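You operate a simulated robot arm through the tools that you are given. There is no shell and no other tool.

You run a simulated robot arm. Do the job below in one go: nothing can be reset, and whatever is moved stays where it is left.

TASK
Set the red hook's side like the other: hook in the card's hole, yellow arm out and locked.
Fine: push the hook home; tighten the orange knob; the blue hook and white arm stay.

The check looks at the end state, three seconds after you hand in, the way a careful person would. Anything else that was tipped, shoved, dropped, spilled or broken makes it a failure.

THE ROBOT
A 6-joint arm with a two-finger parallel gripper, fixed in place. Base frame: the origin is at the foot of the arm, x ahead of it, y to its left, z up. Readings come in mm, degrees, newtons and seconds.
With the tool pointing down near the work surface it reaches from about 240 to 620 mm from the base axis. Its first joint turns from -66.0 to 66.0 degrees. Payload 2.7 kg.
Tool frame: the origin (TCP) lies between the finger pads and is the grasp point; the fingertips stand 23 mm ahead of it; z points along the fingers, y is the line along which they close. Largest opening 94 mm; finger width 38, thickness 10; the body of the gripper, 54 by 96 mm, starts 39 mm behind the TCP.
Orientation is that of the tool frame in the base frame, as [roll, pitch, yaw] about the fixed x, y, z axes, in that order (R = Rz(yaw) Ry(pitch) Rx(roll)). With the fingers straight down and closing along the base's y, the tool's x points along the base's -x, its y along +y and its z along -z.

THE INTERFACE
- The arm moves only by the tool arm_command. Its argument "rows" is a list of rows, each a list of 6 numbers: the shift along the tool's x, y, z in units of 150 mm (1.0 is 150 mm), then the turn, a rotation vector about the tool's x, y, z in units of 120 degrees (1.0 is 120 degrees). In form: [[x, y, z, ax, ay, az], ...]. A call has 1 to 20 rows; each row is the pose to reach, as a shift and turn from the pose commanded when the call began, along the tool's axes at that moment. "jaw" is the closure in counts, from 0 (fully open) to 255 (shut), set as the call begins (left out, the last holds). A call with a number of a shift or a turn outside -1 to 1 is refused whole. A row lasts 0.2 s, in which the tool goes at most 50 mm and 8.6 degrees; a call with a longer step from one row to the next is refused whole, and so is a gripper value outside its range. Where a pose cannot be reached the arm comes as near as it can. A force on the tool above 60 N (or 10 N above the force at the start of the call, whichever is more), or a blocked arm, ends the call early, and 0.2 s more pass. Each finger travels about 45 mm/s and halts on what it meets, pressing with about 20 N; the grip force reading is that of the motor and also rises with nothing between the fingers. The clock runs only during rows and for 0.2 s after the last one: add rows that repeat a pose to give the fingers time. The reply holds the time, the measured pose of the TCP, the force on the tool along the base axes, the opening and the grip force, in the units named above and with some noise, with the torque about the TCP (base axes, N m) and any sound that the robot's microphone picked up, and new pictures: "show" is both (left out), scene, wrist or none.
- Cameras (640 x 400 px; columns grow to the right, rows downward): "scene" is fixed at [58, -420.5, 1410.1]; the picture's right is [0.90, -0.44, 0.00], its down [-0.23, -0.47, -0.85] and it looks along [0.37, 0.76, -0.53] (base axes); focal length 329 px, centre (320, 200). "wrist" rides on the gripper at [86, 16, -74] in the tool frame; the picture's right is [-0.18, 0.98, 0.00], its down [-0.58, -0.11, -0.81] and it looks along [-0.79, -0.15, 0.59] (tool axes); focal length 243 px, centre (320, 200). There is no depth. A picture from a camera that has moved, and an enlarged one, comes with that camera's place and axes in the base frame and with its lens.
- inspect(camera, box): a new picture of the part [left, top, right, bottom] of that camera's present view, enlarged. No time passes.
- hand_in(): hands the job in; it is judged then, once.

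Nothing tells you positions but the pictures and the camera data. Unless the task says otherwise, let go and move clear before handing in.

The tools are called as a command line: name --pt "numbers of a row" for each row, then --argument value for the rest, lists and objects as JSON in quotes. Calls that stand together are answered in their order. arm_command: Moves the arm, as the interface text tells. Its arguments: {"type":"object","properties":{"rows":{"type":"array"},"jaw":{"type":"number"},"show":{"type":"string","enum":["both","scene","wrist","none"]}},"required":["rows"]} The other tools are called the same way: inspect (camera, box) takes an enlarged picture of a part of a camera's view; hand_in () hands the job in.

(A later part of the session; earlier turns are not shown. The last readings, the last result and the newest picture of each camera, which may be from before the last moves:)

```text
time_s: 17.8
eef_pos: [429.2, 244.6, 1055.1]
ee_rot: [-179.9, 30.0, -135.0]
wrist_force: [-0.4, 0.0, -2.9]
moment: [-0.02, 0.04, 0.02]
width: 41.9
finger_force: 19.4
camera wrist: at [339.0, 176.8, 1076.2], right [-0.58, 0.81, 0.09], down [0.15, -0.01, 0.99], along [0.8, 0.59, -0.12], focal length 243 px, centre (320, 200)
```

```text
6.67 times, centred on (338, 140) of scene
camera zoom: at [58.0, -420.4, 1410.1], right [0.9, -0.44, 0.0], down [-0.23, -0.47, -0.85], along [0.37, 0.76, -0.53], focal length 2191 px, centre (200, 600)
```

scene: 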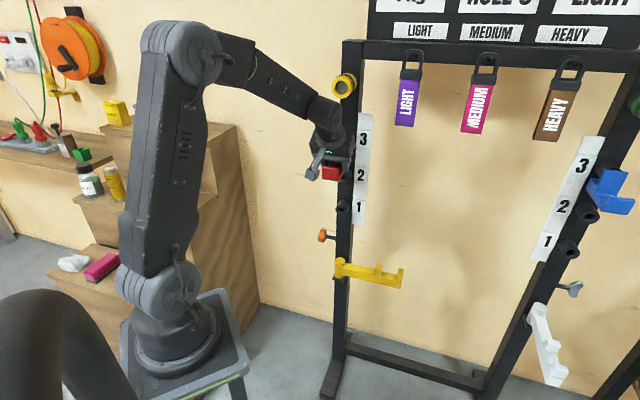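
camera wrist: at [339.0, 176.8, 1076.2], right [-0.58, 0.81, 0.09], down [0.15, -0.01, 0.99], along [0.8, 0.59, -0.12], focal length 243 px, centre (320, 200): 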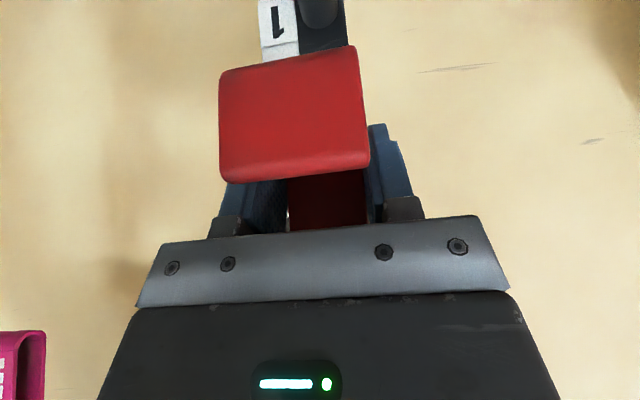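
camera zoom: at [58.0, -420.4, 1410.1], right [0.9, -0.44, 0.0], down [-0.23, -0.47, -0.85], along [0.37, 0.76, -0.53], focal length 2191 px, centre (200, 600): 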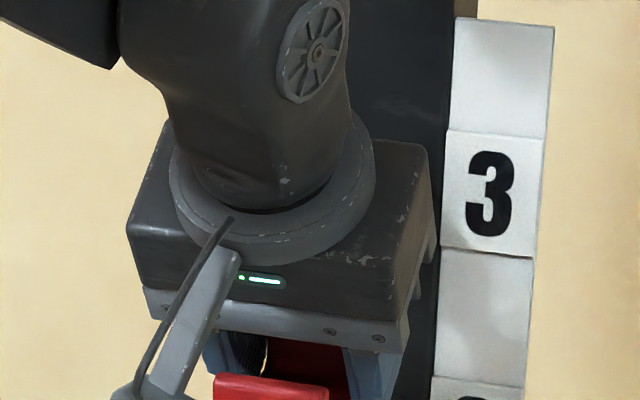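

Still free, with only the hook's own weight on the tool. I'll continue in 5 mm steps while watching the force.

arm_command --pt "-0.0289 0 0.0167 0 0 0" --pt "-0.0577 0 0.0333 0 0 0" --pt "-0.0866 0 0.05 0 0 0" --pt "-0.1155 0 0.0667 0 0 0" --show "wrist"

```text
time_s: 18.8
eef_pos: [442.8, 258.0, 1054.7]
ee_rot: [-180.0, 30.0, -135.0]
wrist_force: [-0.4, -0.6, -4.2]
moment: [-0.03, 0.03, 0.0]
width: 42.0
finger_force: 20.0
camera wrist: at [353.6, 191.2, 1076.1], right [-0.58, 0.81, 0.09], down [0.15, -0.01, 0.99], along [0.8, 0.59, -0.12], focal length 243 px, centre (320, 200)
```

wrist: 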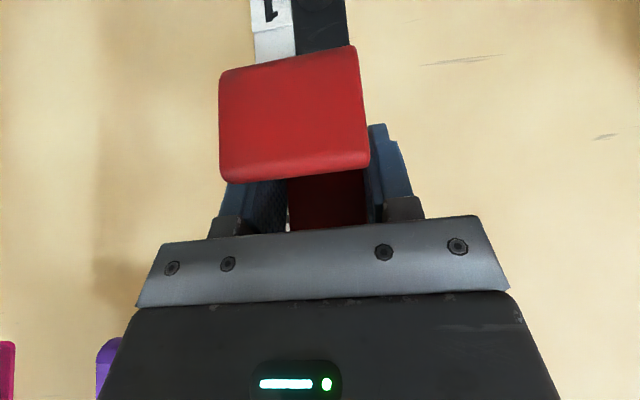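

arm_command --pt "-0.0193 0 0.0111 0 0 0" --pt "-0.0385 0 0.0222 0 0 0" --pt "-0.0577 0 0.0333 0 0 0" --show "wrist"

```text
time_s: 19.6
eef_pos: [451.3, 266.5, 1053.7]
ee_rot: [-180.0, 30.0, -135.1]
wrist_force: [-0.5, 0.6, -3.5]
moment: [-0.04, -0.01, 0.03]
width: 41.9
finger_force: 20.0
camera wrist: at [361.6, 198.8, 1075.6], right [-0.58, 0.81, 0.09], down [0.15, -0.01, 0.99], along [0.8, 0.59, -0.12], focal length 243 px, centre (320, 200)
```

wrist: 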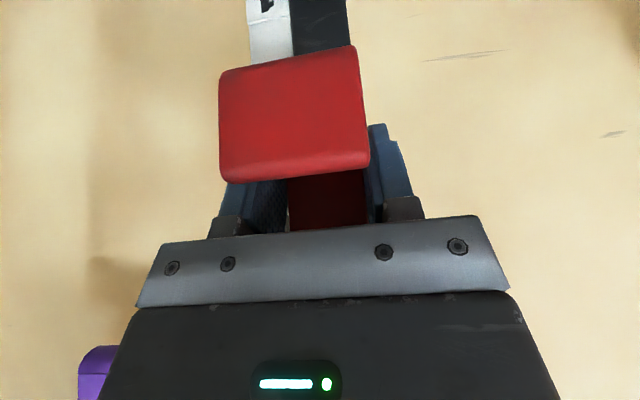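

No contact so far, with about 15 mm left to the seated position. I'll continue slowly.

arm_command --pt "-0.0144 0 0.0083 0 0 0" --pt "-0.0289 0 0.0167 0 0 0" --pt "-0.0433 0 0.025 0 0 0" --pt "-0.0577 0 0.0333 0 0 0" --show "wrist"

```text
time_s: 20.6
eef_pos: [459.2, 273.0, 1055.1]
ee_rot: [-179.9, 30.1, -134.9]
wrist_force: [-1.6, -3.2, 4.1]
moment: [0.22, -0.19, -0.03]
width: 42.1
finger_force: 20.2
camera wrist: at [368.7, 206.2, 1075.3], right [-0.58, 0.81, 0.09], down [0.15, -0.01, 0.99], along [0.8, 0.59, -0.11], focal length 243 px, centre (320, 200)
```

wrist: 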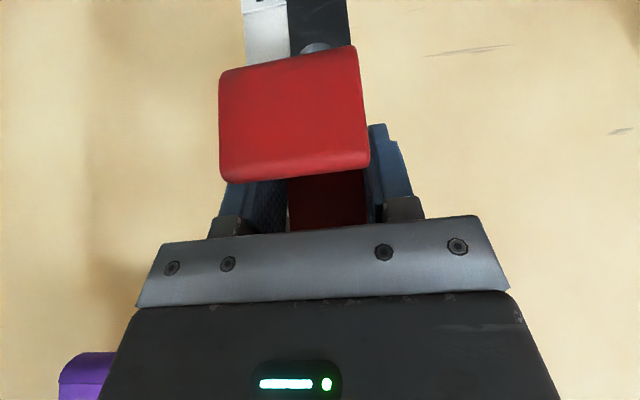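

Contact has started and the tool is being pushed up by about 7 N, so the pin sits slightly low on the chamfer. I'll raise 1 mm and keep going gently.

arm_command --pt "-0.0033 0 -0.0058 0 0 0" --pt "-0.0105 0 -0.0016 0 0 0" --pt "-0.0177 0 0.0025 0 0 0" --show "none"

```text
time_s: 21.4
eef_pos: [458.5, 274.5, 1054.9]
ee_rot: [-180.0, 29.9, -135.0]
wrist_force: [-0.9, -1.1, 1.1]
moment: [0.1, -0.12, -0.04]
width: 41.7
finger_force: 19.9
```

arm_command --pt "-0.0072 0 0.0042 0 0 0" --pt "-0.0144 0 0.0083 0 0 0" --pt "-0.0217 0 0.0125 0 0 0" --pt "-0.0289 0 0.0167 0 0 0" --show "wrist"

```text
time_s: 22.4
eef_pos: [462.6, 277.8, 1054.5]
ee_rot: [179.9, 29.7, -135.0]
wrist_force: [-13.1, -9.8, -4.1]
moment: [-0.22, 0.25, 0.09]
width: 41.8
finger_force: 20.0
camera wrist: at [372.6, 210.4, 1076.9], right [-0.58, 0.81, 0.09], down [0.15, 0.0, 0.99], along [0.8, 0.59, -0.12], focal length 243 px, centre (320, 200)
```

wrist: 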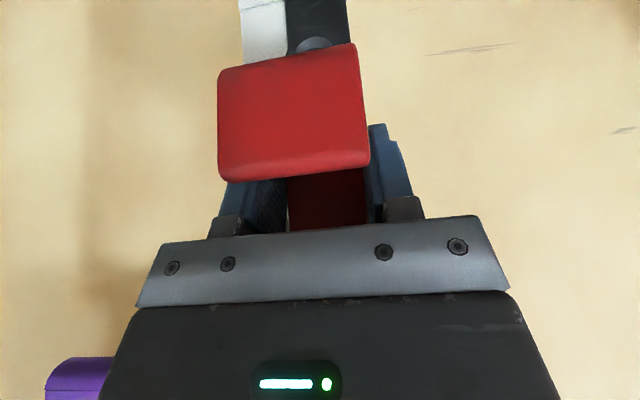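

Axial resistance is up to 16 N at the same depth the hook had in hole 2, so it's reaching its seat. I'll press a few millimetres more to make sure it's home.

arm_command --pt "-0.0072 0 0.0042 0 0 0" --pt "-0.0144 0 0.0083 0 0 0" --pt "-0.0217 0 0.0125 0 0 0" --pt "-0.0217 0 0.0125 0 0 0"

inspect --camera "scene" --box '[300, 120, 380, 170]'

```text
time_s: 23.4
eef_pos: [465.4, 280.8, 1056.1]
ee_rot: [-180.0, 30.0, -135.0]
wrist_force: [-12.8, -9.4, -1.9]
moment: [-0.19, 0.33, 0.03]
width: 42.0
finger_force: 19.6
camera wrist: at [375.4, 212.9, 1077.4], right [-0.58, 0.81, 0.09], down [0.15, -0.01, 0.99], along [0.8, 0.59, -0.12], focal length 243 px, centre (320, 200)
```

scene: 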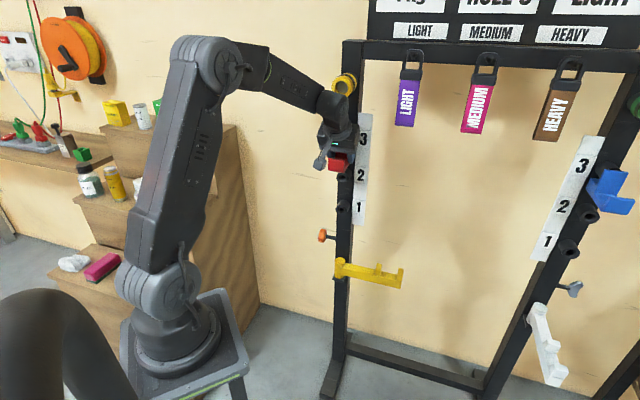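
wrist: 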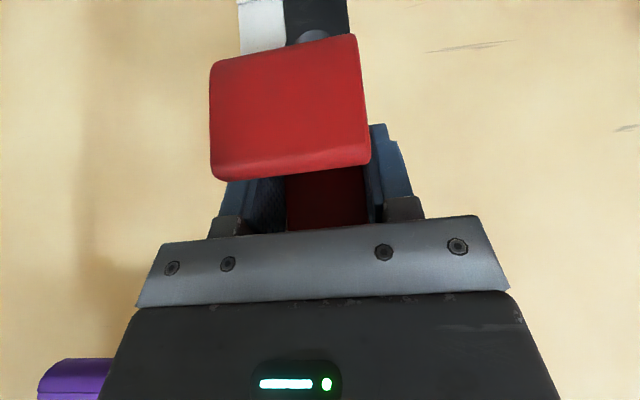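

```text
8.00 times, centred on (340, 145) of scene
camera zoom: at [57.7, -420.7, 1410.0], right [0.9, -0.44, 0.0], down [-0.23, -0.47, -0.85], along [0.37, 0.76, -0.53], focal length 2629 px, centre (160, 640)
```

zoom: 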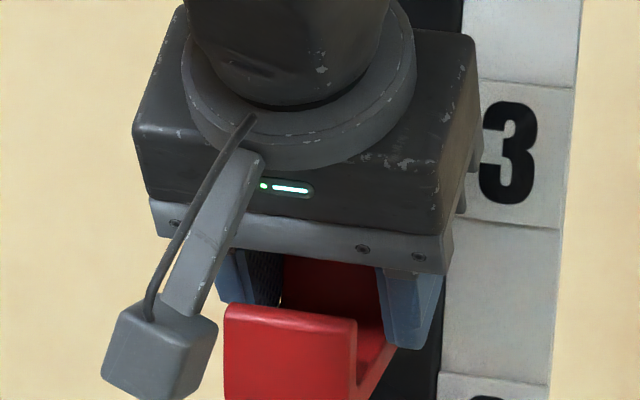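

The hook stopped moving and the fingers slipped about 4 mm over it at 16 N, so it's against something. I'll let go, back off along the approach line and look at how it sits.

arm_command --pt "0 0 0 0 0 0" --pt "0 0 0 0 0 0" --pt "0 0 0 0 0 0" --pt "0 0 0 0 0 0" --pt "0 0 0 0 0 0" --jaw 0 --show "wrist"

```text
time_s: 24.6
eef_pos: [465.0, 281.5, 1055.9]
ee_rot: [-180.0, 30.0, -134.9]
wrist_force: [0.3, -0.4, 0.2]
moment: [0.0, 0.01, -0.01]
width: 93.9
finger_force: 0.1
camera wrist: at [375.7, 213.1, 1077.4], right [-0.58, 0.81, 0.09], down [0.15, -0.01, 0.99], along [0.8, 0.59, -0.12], focal length 243 px, centre (320, 200)
```

wrist: 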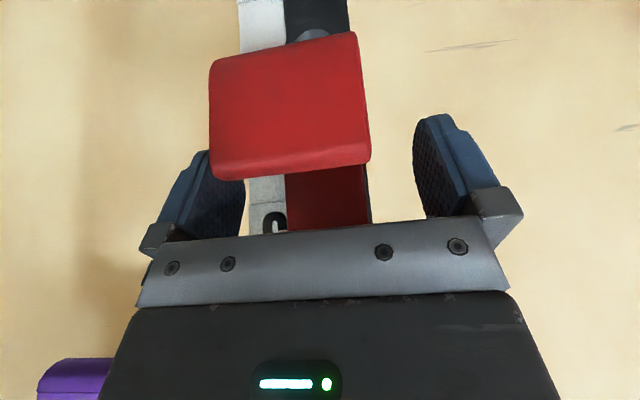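

The hook stays put with the jaw open. I'll retreat up and away.

arm_command --pt "0 0 -0.15 0 0 0" --pt "0 0 -0.32 0 0 0" --pt "0 0 -0.5 0 0 0" --pt "0 0 -0.667 0 0 0" --pt "0.2 0 -0.78 0 0 0" --pt "0.4 0 -0.88 0 0 0" --pt "0.5 0 -0.95 0 0 0" --pt "0.5 0 -0.95 0 0 0"

inspect --camera "scene" --box '[310, 125, 374, 165]'

inspect --camera "scene" --box '[560, 150, 640, 200]'

```text
time_s: 26.4
eef_pos: [369.7, 183.8, 1142.7]
ee_rot: [179.9, 30.0, -135.0]
wrist_force: [0.5, -0.3, 0.8]
moment: [0.01, 0.02, -0.02]
width: 93.8
finger_force: 0.0
camera wrist: at [278.6, 116.1, 1163.5], right [-0.58, 0.81, 0.09], down [0.15, -0.01, 0.99], along [0.8, 0.59, -0.12], focal length 243 px, centre (320, 200)
```

scene: 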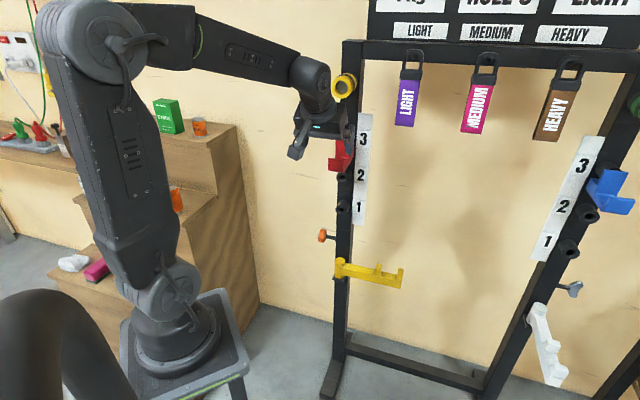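
wrist: 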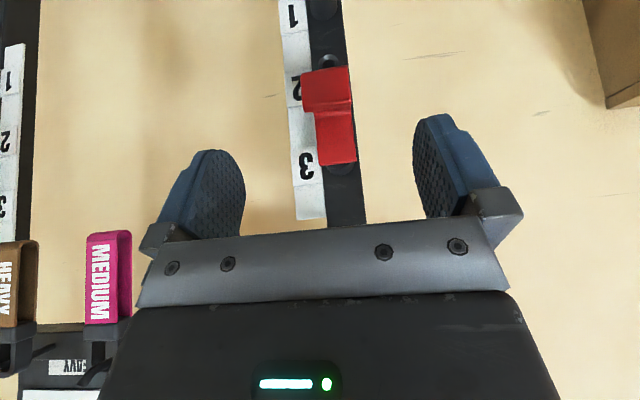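

```text
10.00 times, centred on (342, 145) of scene
camera zoom: at [57.9, -420.5, 1410.1], right [0.9, -0.44, 0.0], down [-0.23, -0.47, -0.85], along [0.37, 0.76, -0.53], focal length 3286 px, centre (100, 750)
```

zoom: 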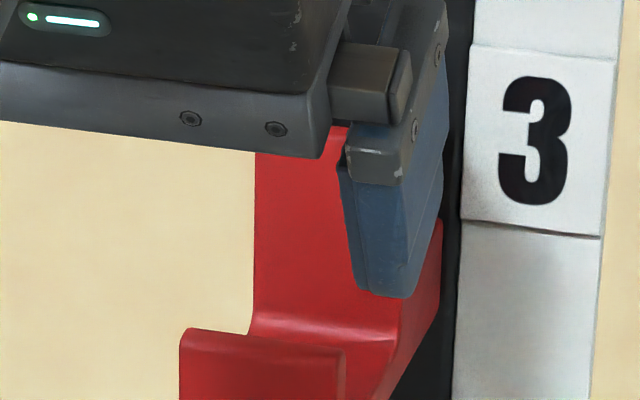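

```text
8.00 times, centred on (600, 175) of scene
camera zoom: at [57.9, -420.5, 1410.1], right [0.9, -0.44, 0.0], down [-0.23, -0.47, -0.85], along [0.37, 0.76, -0.53], focal length 2629 px, centre (-1920, 400)
```

zoom: 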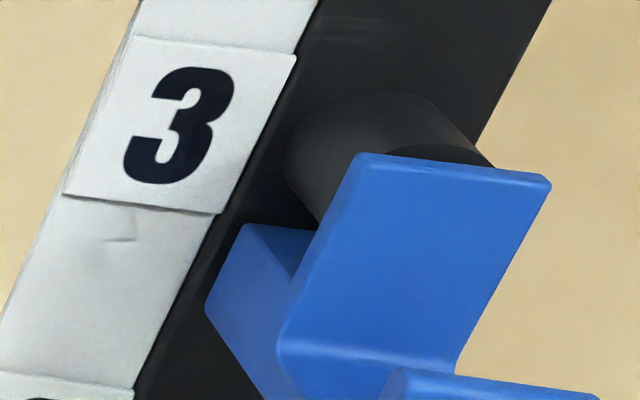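

The hook hangs in hole 3. To be sure it's home, I'll close the fingers and press the plate from the front near the pin, approaching along a line that clears the lip. First comes the standoff at a 60° tilt.

arm_command --pt "-0.03 0 0.054 0 -0.042 0" --pt "-0.06 0 0.108 0 -0.084 0" --pt "-0.1 0 0.162 0 -0.126 0" --pt "-0.13 0 0.216 0 -0.168 0" --pt "-0.16 0 0.27 0 -0.21 0" --pt "-0.192 0 0.324 0 -0.25 0" --pt "-0.192 0 0.324 0 -0.25 0" --jaw 255

```text
time_s: 28.0
eef_pos: [404.0, 218.1, 1112.7]
ee_rot: [-180.0, 60.1, -135.1]
wrist_force: [-0.1, -0.1, 0.0]
moment: [0.01, 0.0, 0.0]
width: 0.1
finger_force: 20.0
camera wrist: at [317.8, 153.8, 1074.9], right [-0.63, 0.76, 0.16], down [-0.21, -0.37, 0.91], along [0.75, 0.54, 0.39], focal length 243 px, centre (320, 200)
```

scene: 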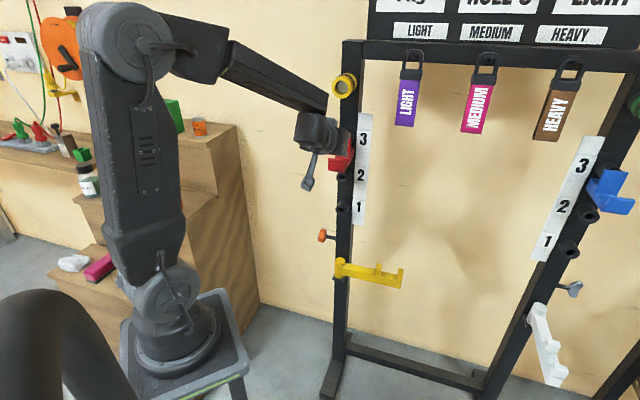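
wrist: 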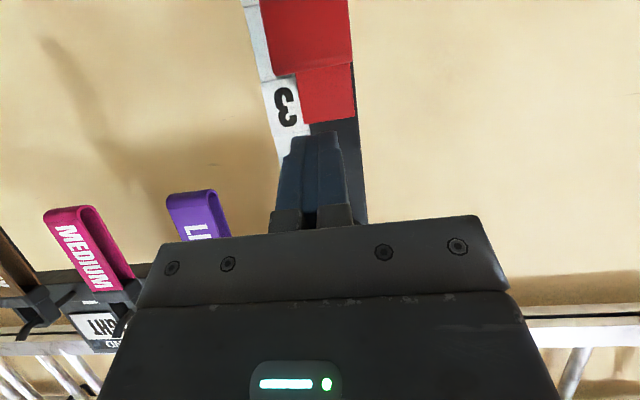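

arm_command --pt "0 0 0.1 0 0 0" --pt "0 0 0.2 0 0 0" --pt "0 0 0.3 0 0 0" --pt "0 0 0.38 0 0 0" --pt "0 0 0.46 0 0 0" --pt "0 0 0.46 0 0 0"

inspect --camera "scene" --box '[300, 120, 380, 170]'

```text
time_s: 29.4
eef_pos: [446.1, 259.9, 1077.9]
ee_rot: [-180.0, 60.1, -135.0]
wrist_force: [-0.1, -0.1, 0.9]
moment: [-0.01, 0.01, 0.0]
width: 0.0
finger_force: 20.2
camera wrist: at [360.1, 195.7, 1040.2], right [-0.63, 0.76, 0.16], down [-0.21, -0.37, 0.91], along [0.75, 0.54, 0.39], focal length 243 px, centre (320, 200)
```

scene: 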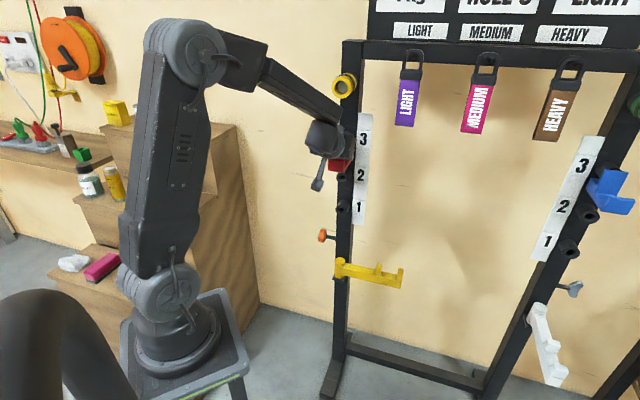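
wrist: 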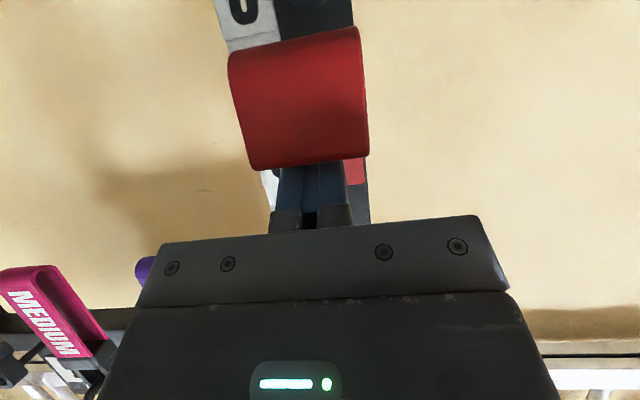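

```text
8.00 times, centred on (340, 145) of scene
camera zoom: at [58.0, -420.5, 1410.1], right [0.9, -0.44, 0.0], down [-0.23, -0.47, -0.85], along [0.37, 0.76, -0.53], focal length 2629 px, centre (160, 640)
```

zoom: 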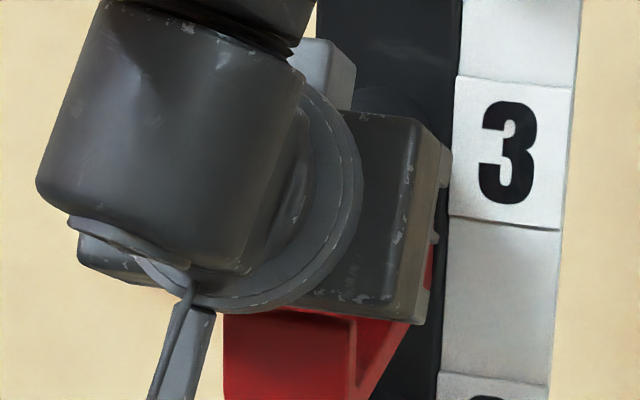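

arm_command --pt "-0.0083 0 0.0144 0 0 0" --pt "-0.0167 0 0.0289 0 0 0" --pt "-0.025 0 0.0433 0 0 0" --pt "-0.0333 0 0.0577 0 0 0" --pt "-0.0417 0 0.0722 0 0 0" --show "wrist"

```text
time_s: 30.5
eef_pos: [452.3, 265.3, 1078.2]
ee_rot: [-179.9, 59.9, -134.9]
wrist_force: [-24.5, -18.7, 10.8]
moment: [0.37, -0.27, 0.11]
width: 0.0
finger_force: 20.0
stopped in row 5: the force on the tool passed its limit at 66 N (the readings are from after the stop); the commanded pose is now the measured one
camera wrist: at [365.5, 200.8, 1041.3], right [-0.63, 0.76, 0.16], down [-0.21, -0.36, 0.91], along [0.75, 0.54, 0.39], focal length 243 px, centre (320, 200)
```

wrist: 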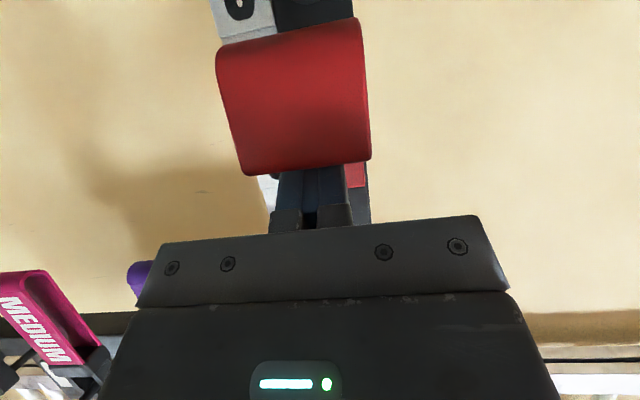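

It took 66 N without moving further: the plate is hard against its seat in hole 3. I'll withdraw along the tool axis, then look from the side to confirm there's no gap.

arm_command --pt "0.01 0 -0.06 0 0 0" --pt "0.01 0 -0.2 0 0 0" --pt "0.01 0 -0.4 0 0 0" --pt "0.01 0 -0.6 0 0 0" --pt "0.01 0 -0.72 0 0 0" --show "none"

arm_command --pt "0 0 0 0 0.0625 0" --pt "0 0 0 0 0.125 0" --pt "0 0 0 0 0.1875 0" --pt "0 0 0 0 0.25 0" --pt "0 0 0 0 0.3125 0" --pt "0 0 0 0 0.375 0" --pt "0 0 0 0 0.4375 0" --pt "0 0 0 0 0.5 0" --pt "0 0 0 0 0.5 0" --jaw 0

```text
time_s: 31.7
eef_pos: [386.5, 199.7, 1129.5]
ee_rot: [-179.9, 59.8, -135.1]
wrist_force: [0.2, -0.7, -0.1]
moment: [0.0, 0.02, -0.01]
width: 0.2
finger_force: 19.7
```

```text
time_s: 33.7
eef_pos: [388.5, 200.2, 1130.0]
ee_rot: [-179.9, -0.3, -134.9]
wrist_force: [-0.2, 0.1, -0.3]
moment: [0.03, -0.02, 0.02]
width: 94.2
finger_force: 0.0
camera wrist: at [316.4, 150.4, 1205.9], right [-0.56, 0.83, 0.0], down [0.49, 0.34, 0.8], along [0.66, 0.45, -0.6], focal length 243 px, centre (320, 200)
```

scene: 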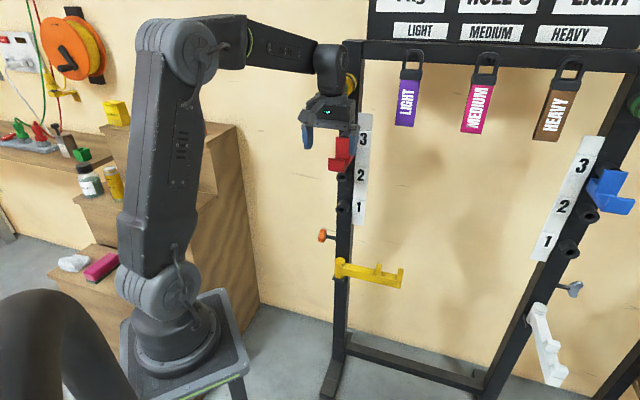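
wrist: 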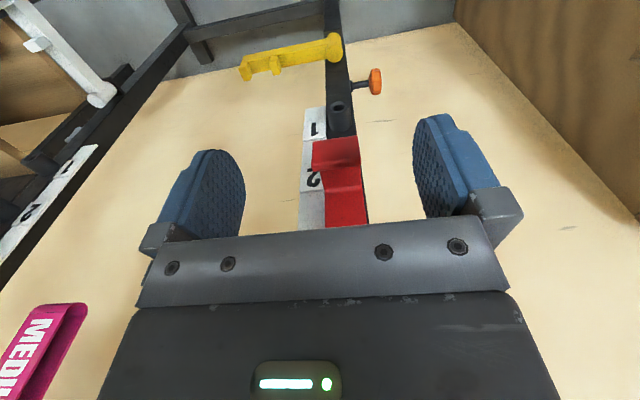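

Now I'll turn the tool and move to the hook's left side, so the camera looks across the plate and boss.

arm_command --pt "-0.07 0.053 0 0 0 0.059" --pt "-0.14 0.106 0 0 0 0.119" --pt "-0.215 0.163 0 0 0 0.178" --pt "-0.29 0.22 0 0 0 0.2375" --pt "-0.37 0.28 0 0 0 0.297" --pt "-0.45 0.34 0 0 0 0.356" --pt "-0.53 0.4 0.016 0 0 0.416" --pt "-0.606 0.46 0.033 0 0 0.475" --pt "-0.606 0.46 0.033 0 0 0.475"

inspect --camera "wrist" --box '[220, 100, 420, 225]'

```text
time_s: 34.9
eef_pos: [391.2, 260.6, 1129.8]
ee_rot: [-179.3, -1.4, -168.9]
wrist_force: [-30.4, -16.4, -2.0]
moment: [1.29, -2.38, -0.35]
width: 94.2
finger_force: 0.1
stopped in row 5: the force on the tool passed its limit at 74 N (the readings are from after the stop); the commanded pose is now the measured one
camera wrist: at [305.1, 261.8, 1206.3], right [-0.01, 1.0, -0.01], down [0.61, 0.01, 0.79], along [0.79, 0.0, -0.61], focal length 243 px, centre (320, 200)
```

scene: 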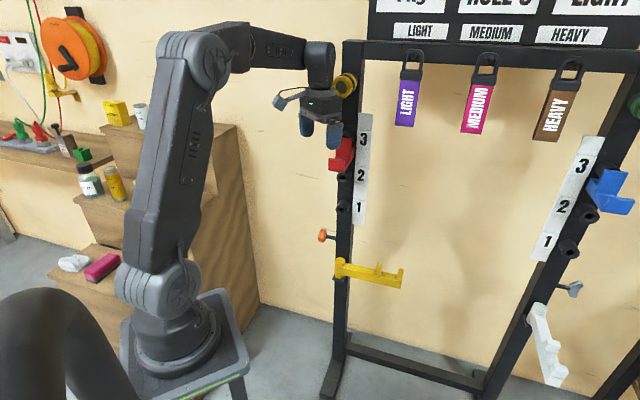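
wrist: 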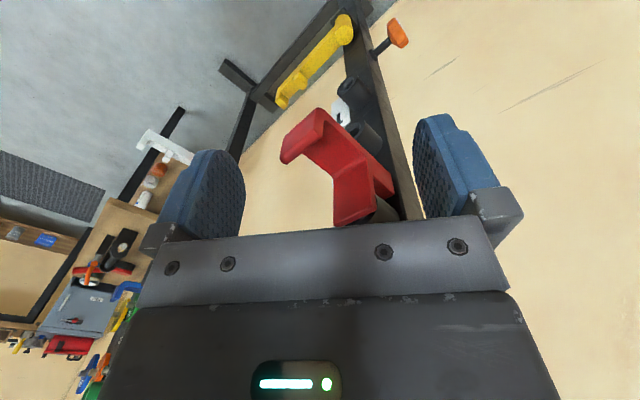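

```text
3.20 times, centred on (320, 162) of wrist
camera zoom: at [305.1, 261.8, 1206.3], right [-0.01, 1.0, -0.01], down [0.61, 0.01, 0.79], along [0.79, 0.0, -0.61], focal length 776 px, centre (320, 320)
```

zoom: 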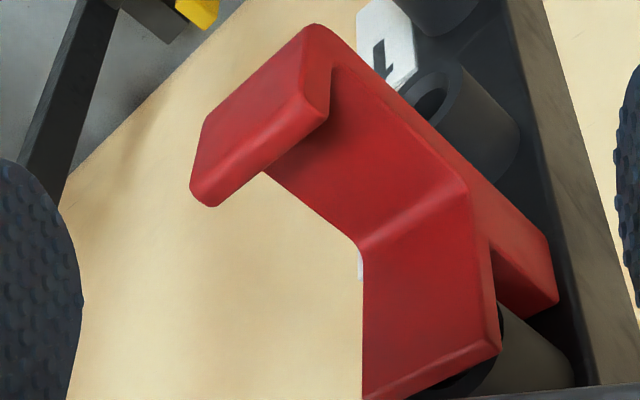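

The wrist bumped the yellow collar near the top of the post with a brief 74 N. I'll back straight away from it and check that nothing moved.

arm_command --pt "0.05 -0.033 0 0 0 0" --pt "0.1 -0.067 0 0 0 0" --pt "0.166 -0.111 0 0 0 0" --pt "0.166 -0.111 0 0 0 0"

inspect --camera "scene" --box '[300, 30, 420, 105]'

inspect --camera "wrist" --box '[220, 100, 420, 225]'

inspect --camera "scene" --box '[310, 125, 374, 165]'

```text
time_s: 35.9
eef_pos: [370.4, 242.5, 1130.8]
ee_rot: [-179.4, -0.9, -169.0]
wrist_force: [0.1, 0.7, 0.1]
moment: [-0.01, 0.01, 0.01]
width: 94.2
finger_force: 0.1
camera wrist: at [285.3, 242.1, 1207.5], right [-0.01, 1.0, -0.01], down [0.6, 0.01, 0.8], along [0.8, 0.0, -0.6], focal length 243 px, centre (320, 200)
```

scene: 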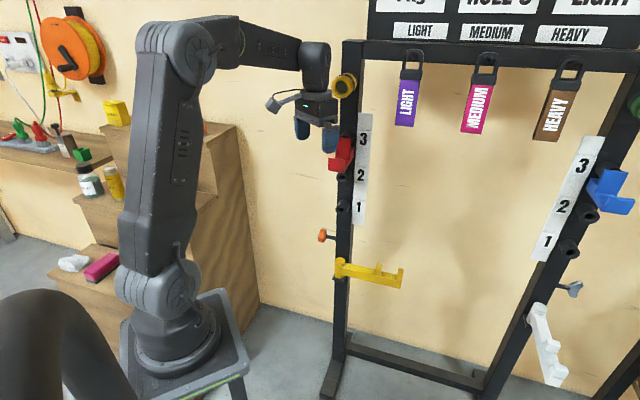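
wrist: 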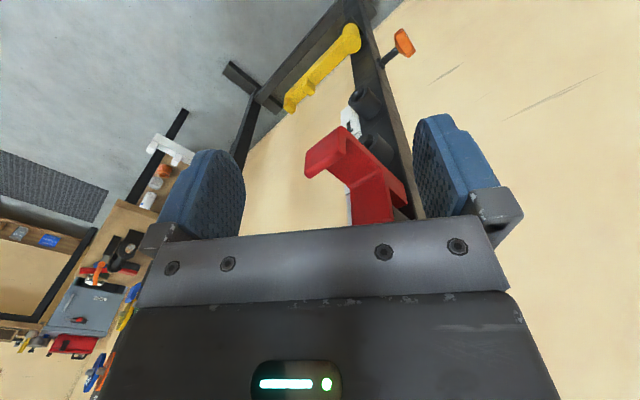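

```text
5.33 times, centred on (360, 68) of scene
camera zoom: at [58.0, -420.5, 1410.1], right [0.9, -0.44, 0.0], down [-0.23, -0.47, -0.85], along [0.37, 0.76, -0.53], focal length 1753 px, centre (107, 907)
```

zoom: 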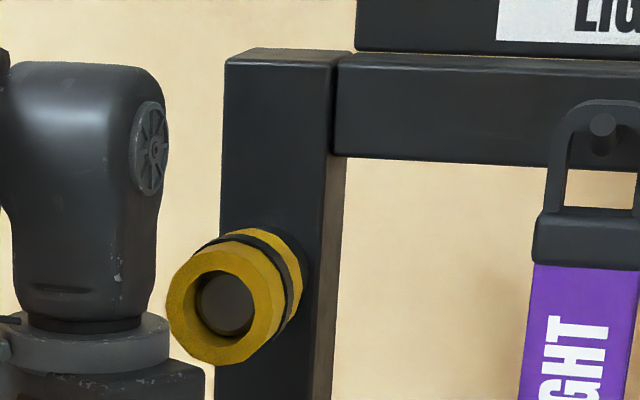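

```text
3.20 times, centred on (320, 162) of wrist
camera zoom: at [285.3, 242.1, 1207.5], right [-0.01, 1.0, -0.01], down [0.6, 0.01, 0.8], along [0.8, 0.0, -0.6], focal length 776 px, centre (320, 320)
```

zoom: 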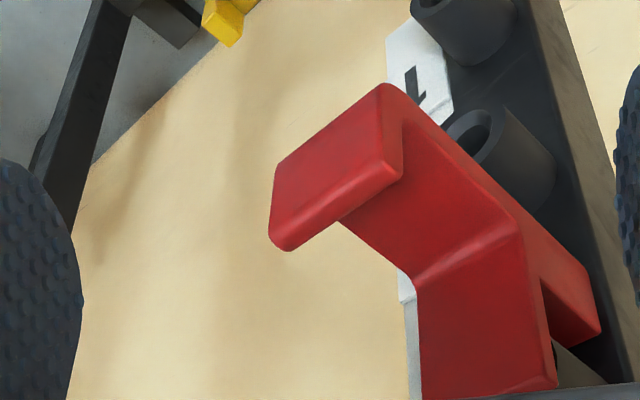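

```text
10.00 times, centred on (342, 145) of scene
camera zoom: at [58.0, -420.5, 1410.1], right [0.9, -0.44, 0.0], down [-0.23, -0.47, -0.85], along [0.37, 0.76, -0.53], focal length 3286 px, centre (100, 750)
```

zoom: 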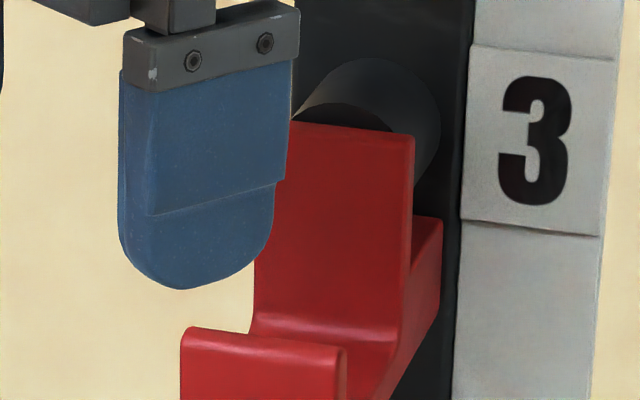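

The yellow collar is a fixed-looking fitting. I'll compare it with the first picture and zoom on both hooks to compare how each sits on its boss.

inspect --camera "scene" --box '[330, 0, 640, 160]'

inspect --camera "scene" --box '[328, 130, 360, 150]'

inspect --camera "scene" --box '[584, 155, 632, 185]'

```text
2.06 times, centred on (485, 80) of scene
camera zoom: at [58.0, -420.5, 1410.1], right [0.9, -0.44, 0.0], down [-0.23, -0.47, -0.85], along [0.37, 0.76, -0.53], focal length 678 px, centre (-21, 448)
```

zoom: 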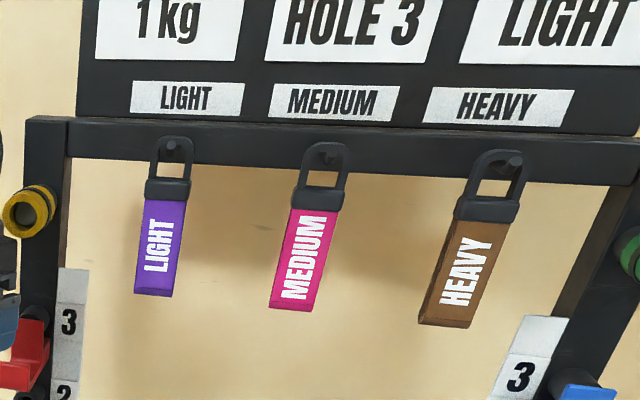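

```text
16.00 times, centred on (344, 140) of scene
camera zoom: at [58.0, -420.5, 1410.1], right [0.9, -0.44, 0.0], down [-0.23, -0.47, -0.85], along [0.37, 0.76, -0.53], focal length 5258 px, centre (-64, 1160)
```

zoom: 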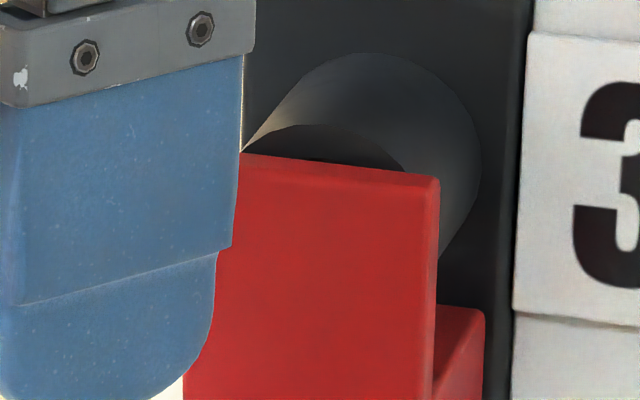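

```text
13.33 times, centred on (608, 170) of scene
camera zoom: at [58.0, -420.5, 1410.1], right [0.9, -0.44, 0.0], down [-0.23, -0.47, -0.85], along [0.37, 0.76, -0.53], focal length 4382 px, centre (-3520, 600)
```

zoom: 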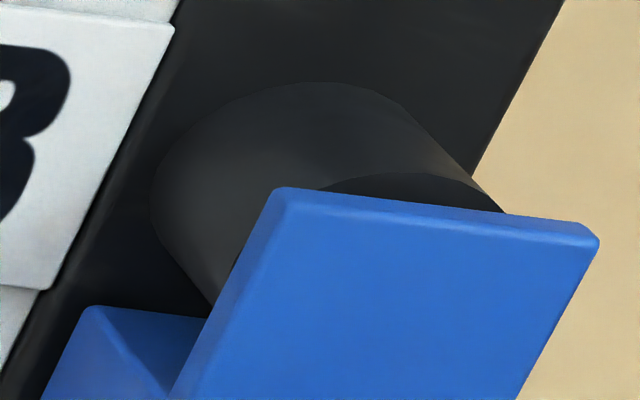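

The yellow collar and the bands look unchanged. I'll zoom further on the red plate's top edge to judge the gap to the boss.

inspect --camera "scene" --box '[340, 134, 356, 144]'

inspect --camera "scene" --box '[600, 162, 624, 177]'

inspect --camera "scene" --box '[344, 142, 360, 162]'

inspect --camera "scene" --box '[580, 165, 612, 205]'

```text
16.00 times, centred on (348, 139) of scene
camera zoom: at [58.0, -420.5, 1410.1], right [0.9, -0.44, 0.0], down [-0.23, -0.47, -0.85], along [0.37, 0.76, -0.53], focal length 5258 px, centre (-128, 1176)
```

zoom: 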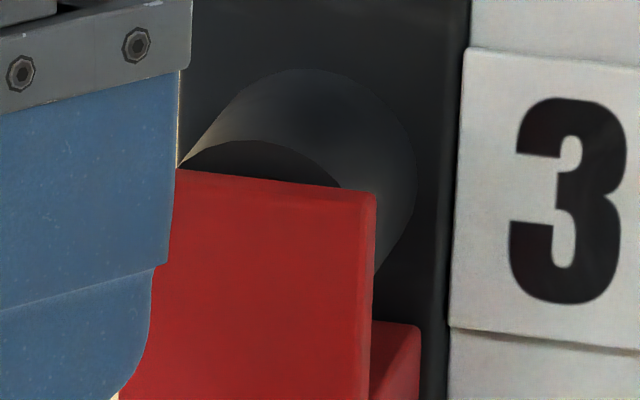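

```text
16.00 times, centred on (612, 170) of scene
camera zoom: at [58.0, -420.5, 1410.1], right [0.9, -0.44, 0.0], down [-0.23, -0.47, -0.85], along [0.37, 0.76, -0.53], focal length 5258 px, centre (-4352, 688)
```

zoom: 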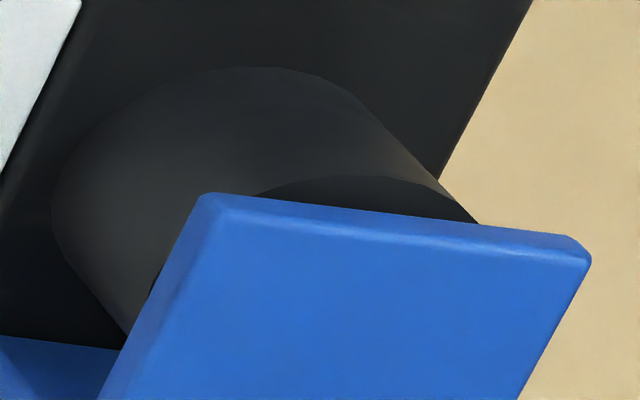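

```text
16.00 times, centred on (352, 152) of scene
camera zoom: at [58.0, -420.5, 1410.1], right [0.9, -0.44, 0.0], down [-0.23, -0.47, -0.85], along [0.37, 0.76, -0.53], focal length 5258 px, centre (-192, 968)
```

zoom: 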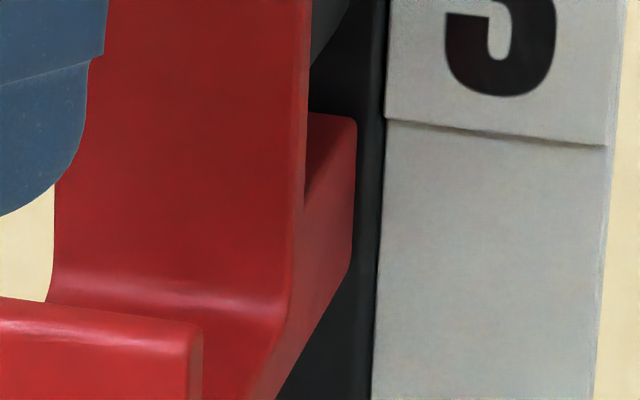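

```text
10.00 times, centred on (596, 185) of scene
camera zoom: at [58.0, -420.5, 1410.1], right [0.9, -0.44, 0.0], down [-0.23, -0.47, -0.85], along [0.37, 0.76, -0.53], focal length 3286 px, centre (-2440, 350)
```

zoom: 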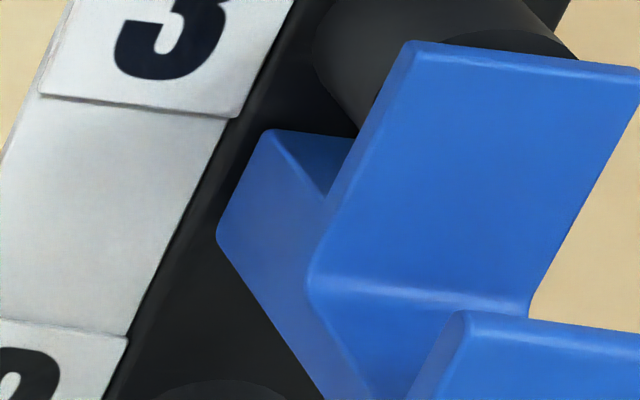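

The geometry suggests the red plate still stands about 5 mm off its boss compared with the blue one. I'll move out to the left, well clear of the collar, for a proper side view.

arm_command --pt "0.1 0.1 -0.06 0 0 0.03" --pt "0.17 0.23 -0.12 0 0 0.06" --pt "0.22 0.36 -0.18 0 0 0.09" --pt "0.25 0.5 -0.24 0 0 0.13" --pt "0.257 0.64 -0.3 0 0 0.16" --pt "0.257 0.773 -0.36 0 0 0.192" --pt "0.257 0.773 -0.36 0 0 0.192"

inspect --camera "wrist" --box '[240, 120, 400, 220]'

inspect --camera "scene" --box '[312, 120, 376, 160]'

```text
time_s: 37.5
eef_pos: [311.9, 349.5, 1183.2]
ee_rot: [-179.2, -0.8, 167.9]
wrist_force: [-0.5, -0.7, -0.4]
moment: [-0.01, -0.01, -0.02]
width: 94.2
finger_force: 0.1
camera wrist: at [232.5, 384.2, 1257.8], right [0.39, 0.92, -0.02], down [0.56, -0.22, 0.8], along [0.73, -0.32, -0.6], focal length 243 px, centre (320, 200)
```

scene: 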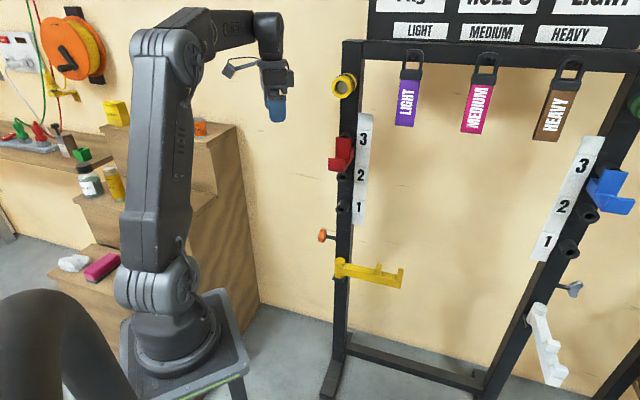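
wrist: 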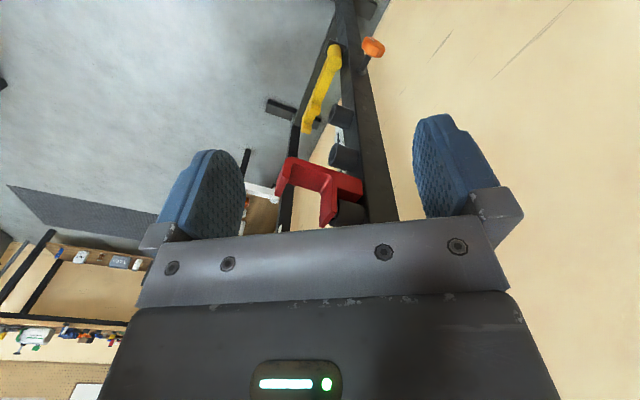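

```text
4.00 times, centred on (320, 170) of wrist
camera zoom: at [232.5, 384.2, 1257.8], right [0.39, 0.92, -0.02], down [0.56, -0.22, 0.8], along [0.73, -0.32, -0.6], focal length 970 px, centre (320, 320)
```

zoom: 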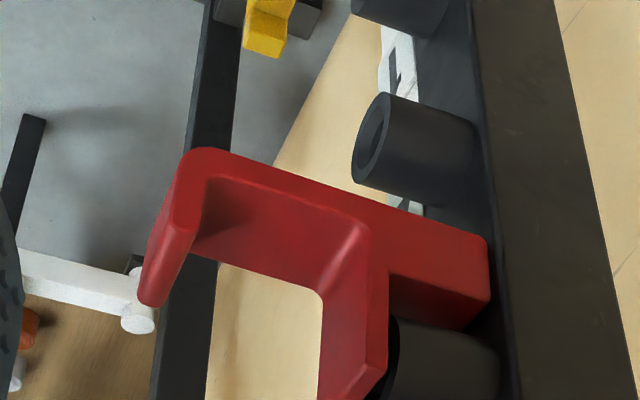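

```text
10.00 times, centred on (344, 140) of scene
camera zoom: at [58.0, -420.5, 1410.1], right [0.9, -0.44, 0.0], down [-0.23, -0.47, -0.85], along [0.37, 0.76, -0.53], focal length 3286 px, centre (80, 800)
```

zoom: 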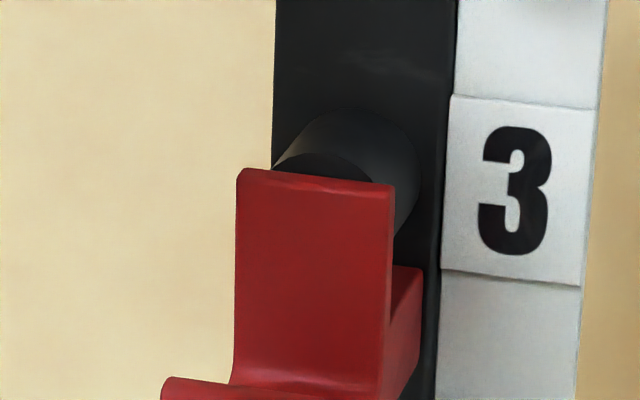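

inspect --camera "wrist" --box '[315, 180, 379, 230]'

inspect --camera "scene" --box '[332, 132, 356, 147]'

```text
8.00 times, centred on (347, 205) of wrist
camera zoom: at [232.5, 384.2, 1257.8], right [0.39, 0.92, -0.02], down [0.56, -0.22, 0.8], along [0.73, -0.32, -0.6], focal length 1941 px, centre (104, 160)
```

zoom: 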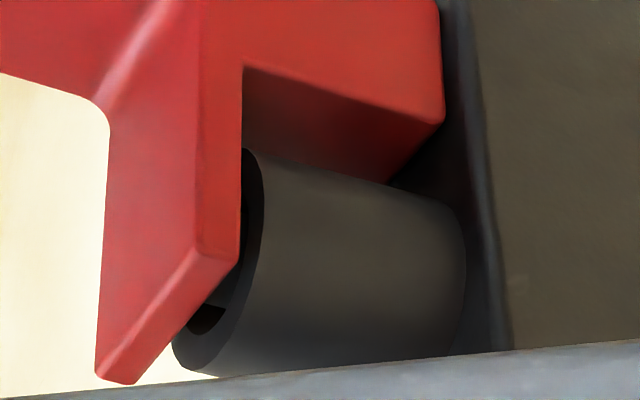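

```text
16.00 times, centred on (344, 140) of scene
camera zoom: at [58.0, -420.5, 1410.1], right [0.9, -0.44, 0.0], down [-0.23, -0.47, -0.85], along [0.37, 0.76, -0.53], focal length 5258 px, centre (-64, 1168)
```

zoom: 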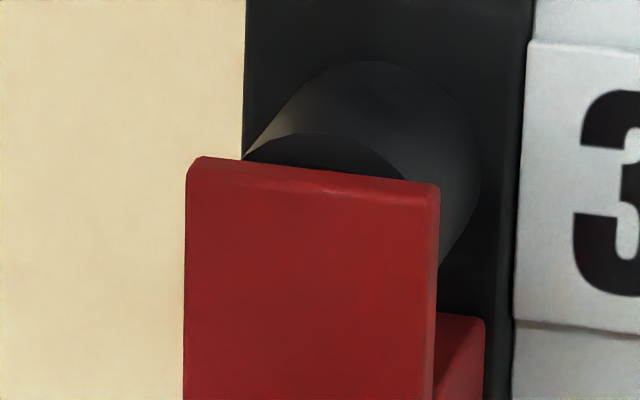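

From the side there is a visible gap between plate and boss. I need to see whether the blue hook has the same gap, so I'll zoom on its left edge too.

inspect --camera "scene" --box '[596, 160, 612, 185]'

inspect --camera "scene" --box '[586, 170, 602, 195]'

inspect --camera "wrist" --box '[335, 160, 383, 198]'

```text
16.00 times, centred on (604, 172) of scene
camera zoom: at [58.0, -420.5, 1410.1], right [0.9, -0.44, 0.0], down [-0.23, -0.47, -0.85], along [0.37, 0.76, -0.53], focal length 5258 px, centre (-4224, 640)
```

zoom: 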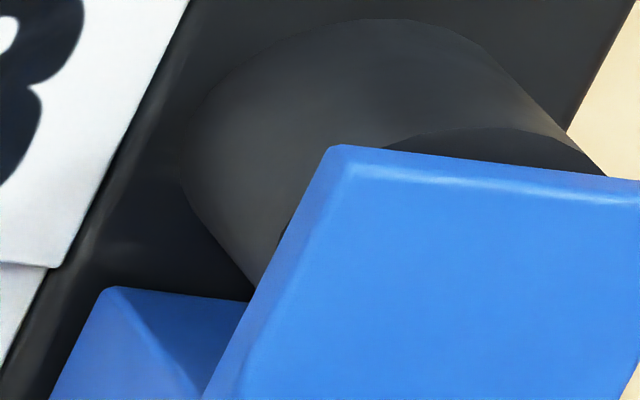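

```text
16.00 times, centred on (594, 182) of scene
camera zoom: at [58.0, -420.5, 1410.1], right [0.9, -0.44, 0.0], down [-0.23, -0.47, -0.85], along [0.37, 0.76, -0.53], focal length 5258 px, centre (-4064, 480)
```

zoom: 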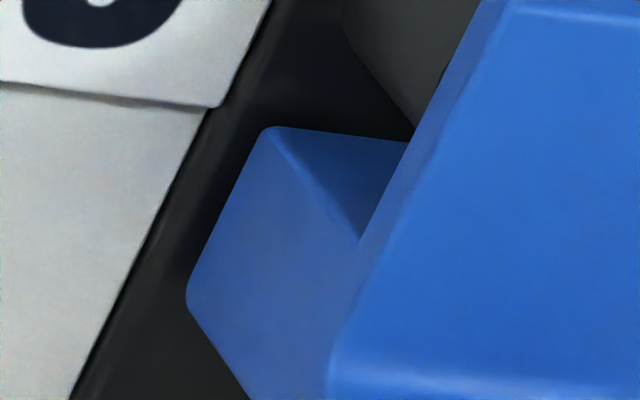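

```text
10.53 times, centred on (359, 179) of wrist
camera zoom: at [232.5, 384.2, 1257.8], right [0.39, 0.92, -0.02], down [0.56, -0.22, 0.8], along [0.73, -0.32, -0.6], focal length 2554 px, centre (-90, 421)
```

zoom: 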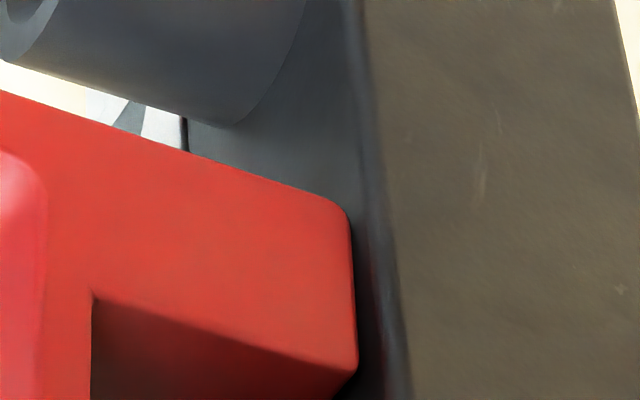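

The blue hook also seems to stand off its boss a little, so the red one may be just as deep. I'll lower and turn the camera to look along the rack's length, so both hooks show side-on in one view.

arm_command --pt "-0.03 0.008 0.12 0.0065 -0.041 0.037" --pt "-0.06 0.016 0.24 0.013 -0.083 0.074" --pt "-0.09 0.023 0.36 0.02 -0.124 0.111" --pt "-0.12 0.031 0.487 0.026 -0.165 0.148" --pt "-0.12 0.031 0.487 0.026 -0.165 0.148"

```text
time_s: 38.7
eef_pos: [331.3, 349.2, 1112.9]
ee_rot: [-179.0, 19.5, 150.2]
wrist_force: [-0.9, -1.0, -0.7]
moment: [0.02, 0.01, 0.0]
width: 94.0
finger_force: 0.1
camera wrist: at [248.1, 417.9, 1154.1], right [0.64, 0.77, 0.04], down [0.19, -0.22, 0.96], along [0.74, -0.61, -0.29], focal length 243 px, centre (320, 200)
```

scene: 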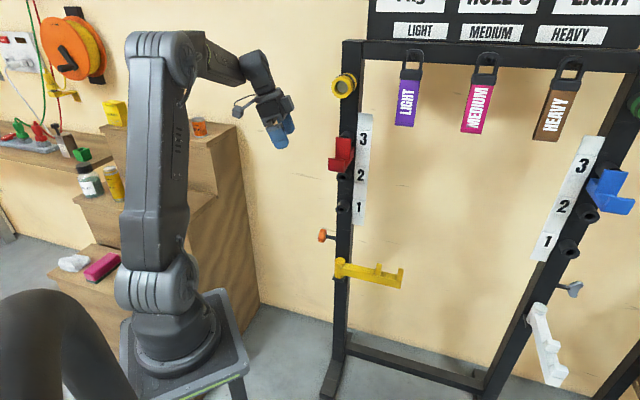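
wrist: 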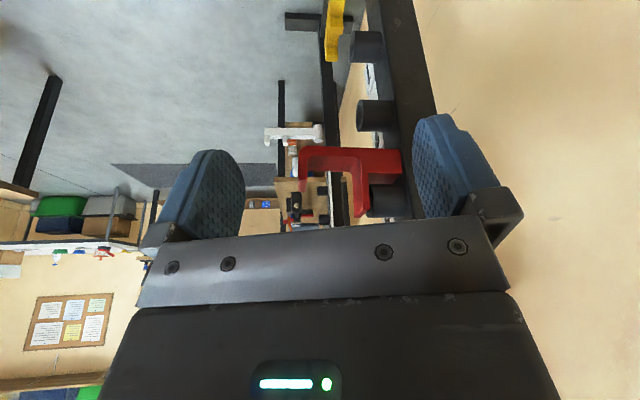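

inspect --camera "wrist" --box '[290, 135, 418, 225]'

inspect --camera "wrist" --box '[345, 170, 415, 225]'

inspect --camera "wrist" --box '[270, 160, 360, 235]'

```text
4.44 times, centred on (354, 180) of wrist
camera zoom: at [248.1, 417.9, 1154.1], right [0.64, 0.77, 0.04], down [0.19, -0.22, 0.96], along [0.74, -0.61, -0.29], focal length 1078 px, centre (169, 289)
```

zoom: 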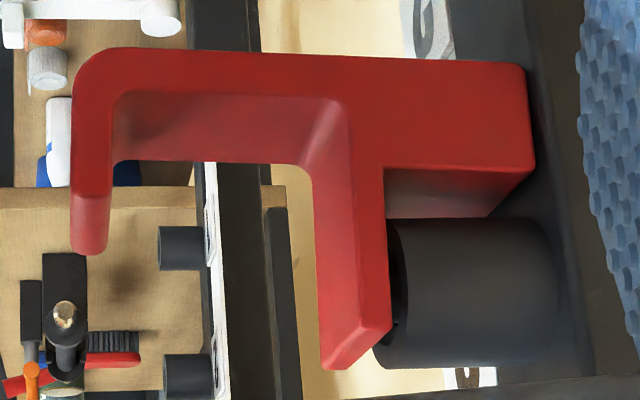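

```text
7.27 times, centred on (380, 198) of wrist
camera zoom: at [248.1, 417.9, 1154.1], right [0.64, 0.77, 0.04], down [0.19, -0.22, 0.96], along [0.74, -0.61, -0.29], focal length 1764 px, centre (-116, 218)
```

zoom: 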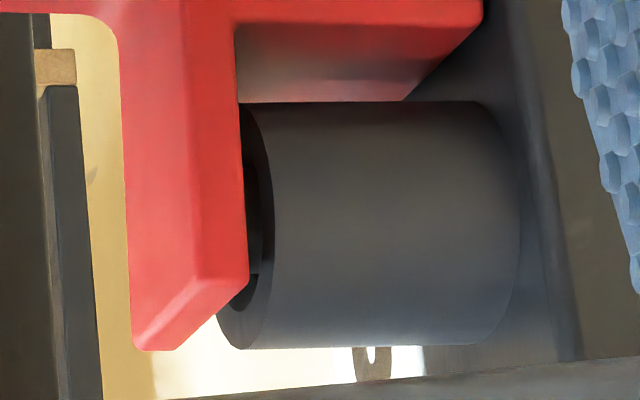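

```text
5.33 times, centred on (315, 198) of wrist
camera zoom: at [248.1, 417.9, 1154.1], right [0.64, 0.77, 0.04], down [0.19, -0.22, 0.96], along [0.74, -0.61, -0.29], focal length 1294 px, centre (347, 213)
```

zoom: 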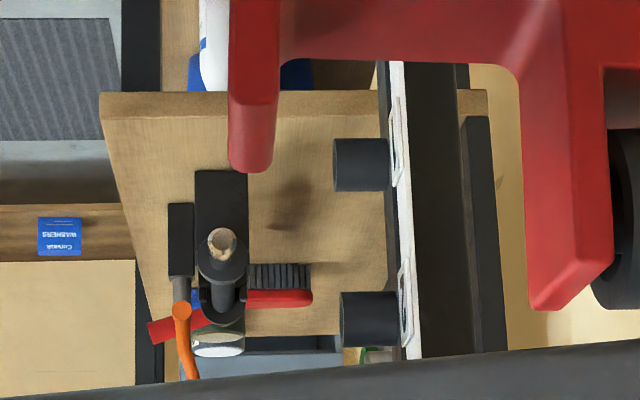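

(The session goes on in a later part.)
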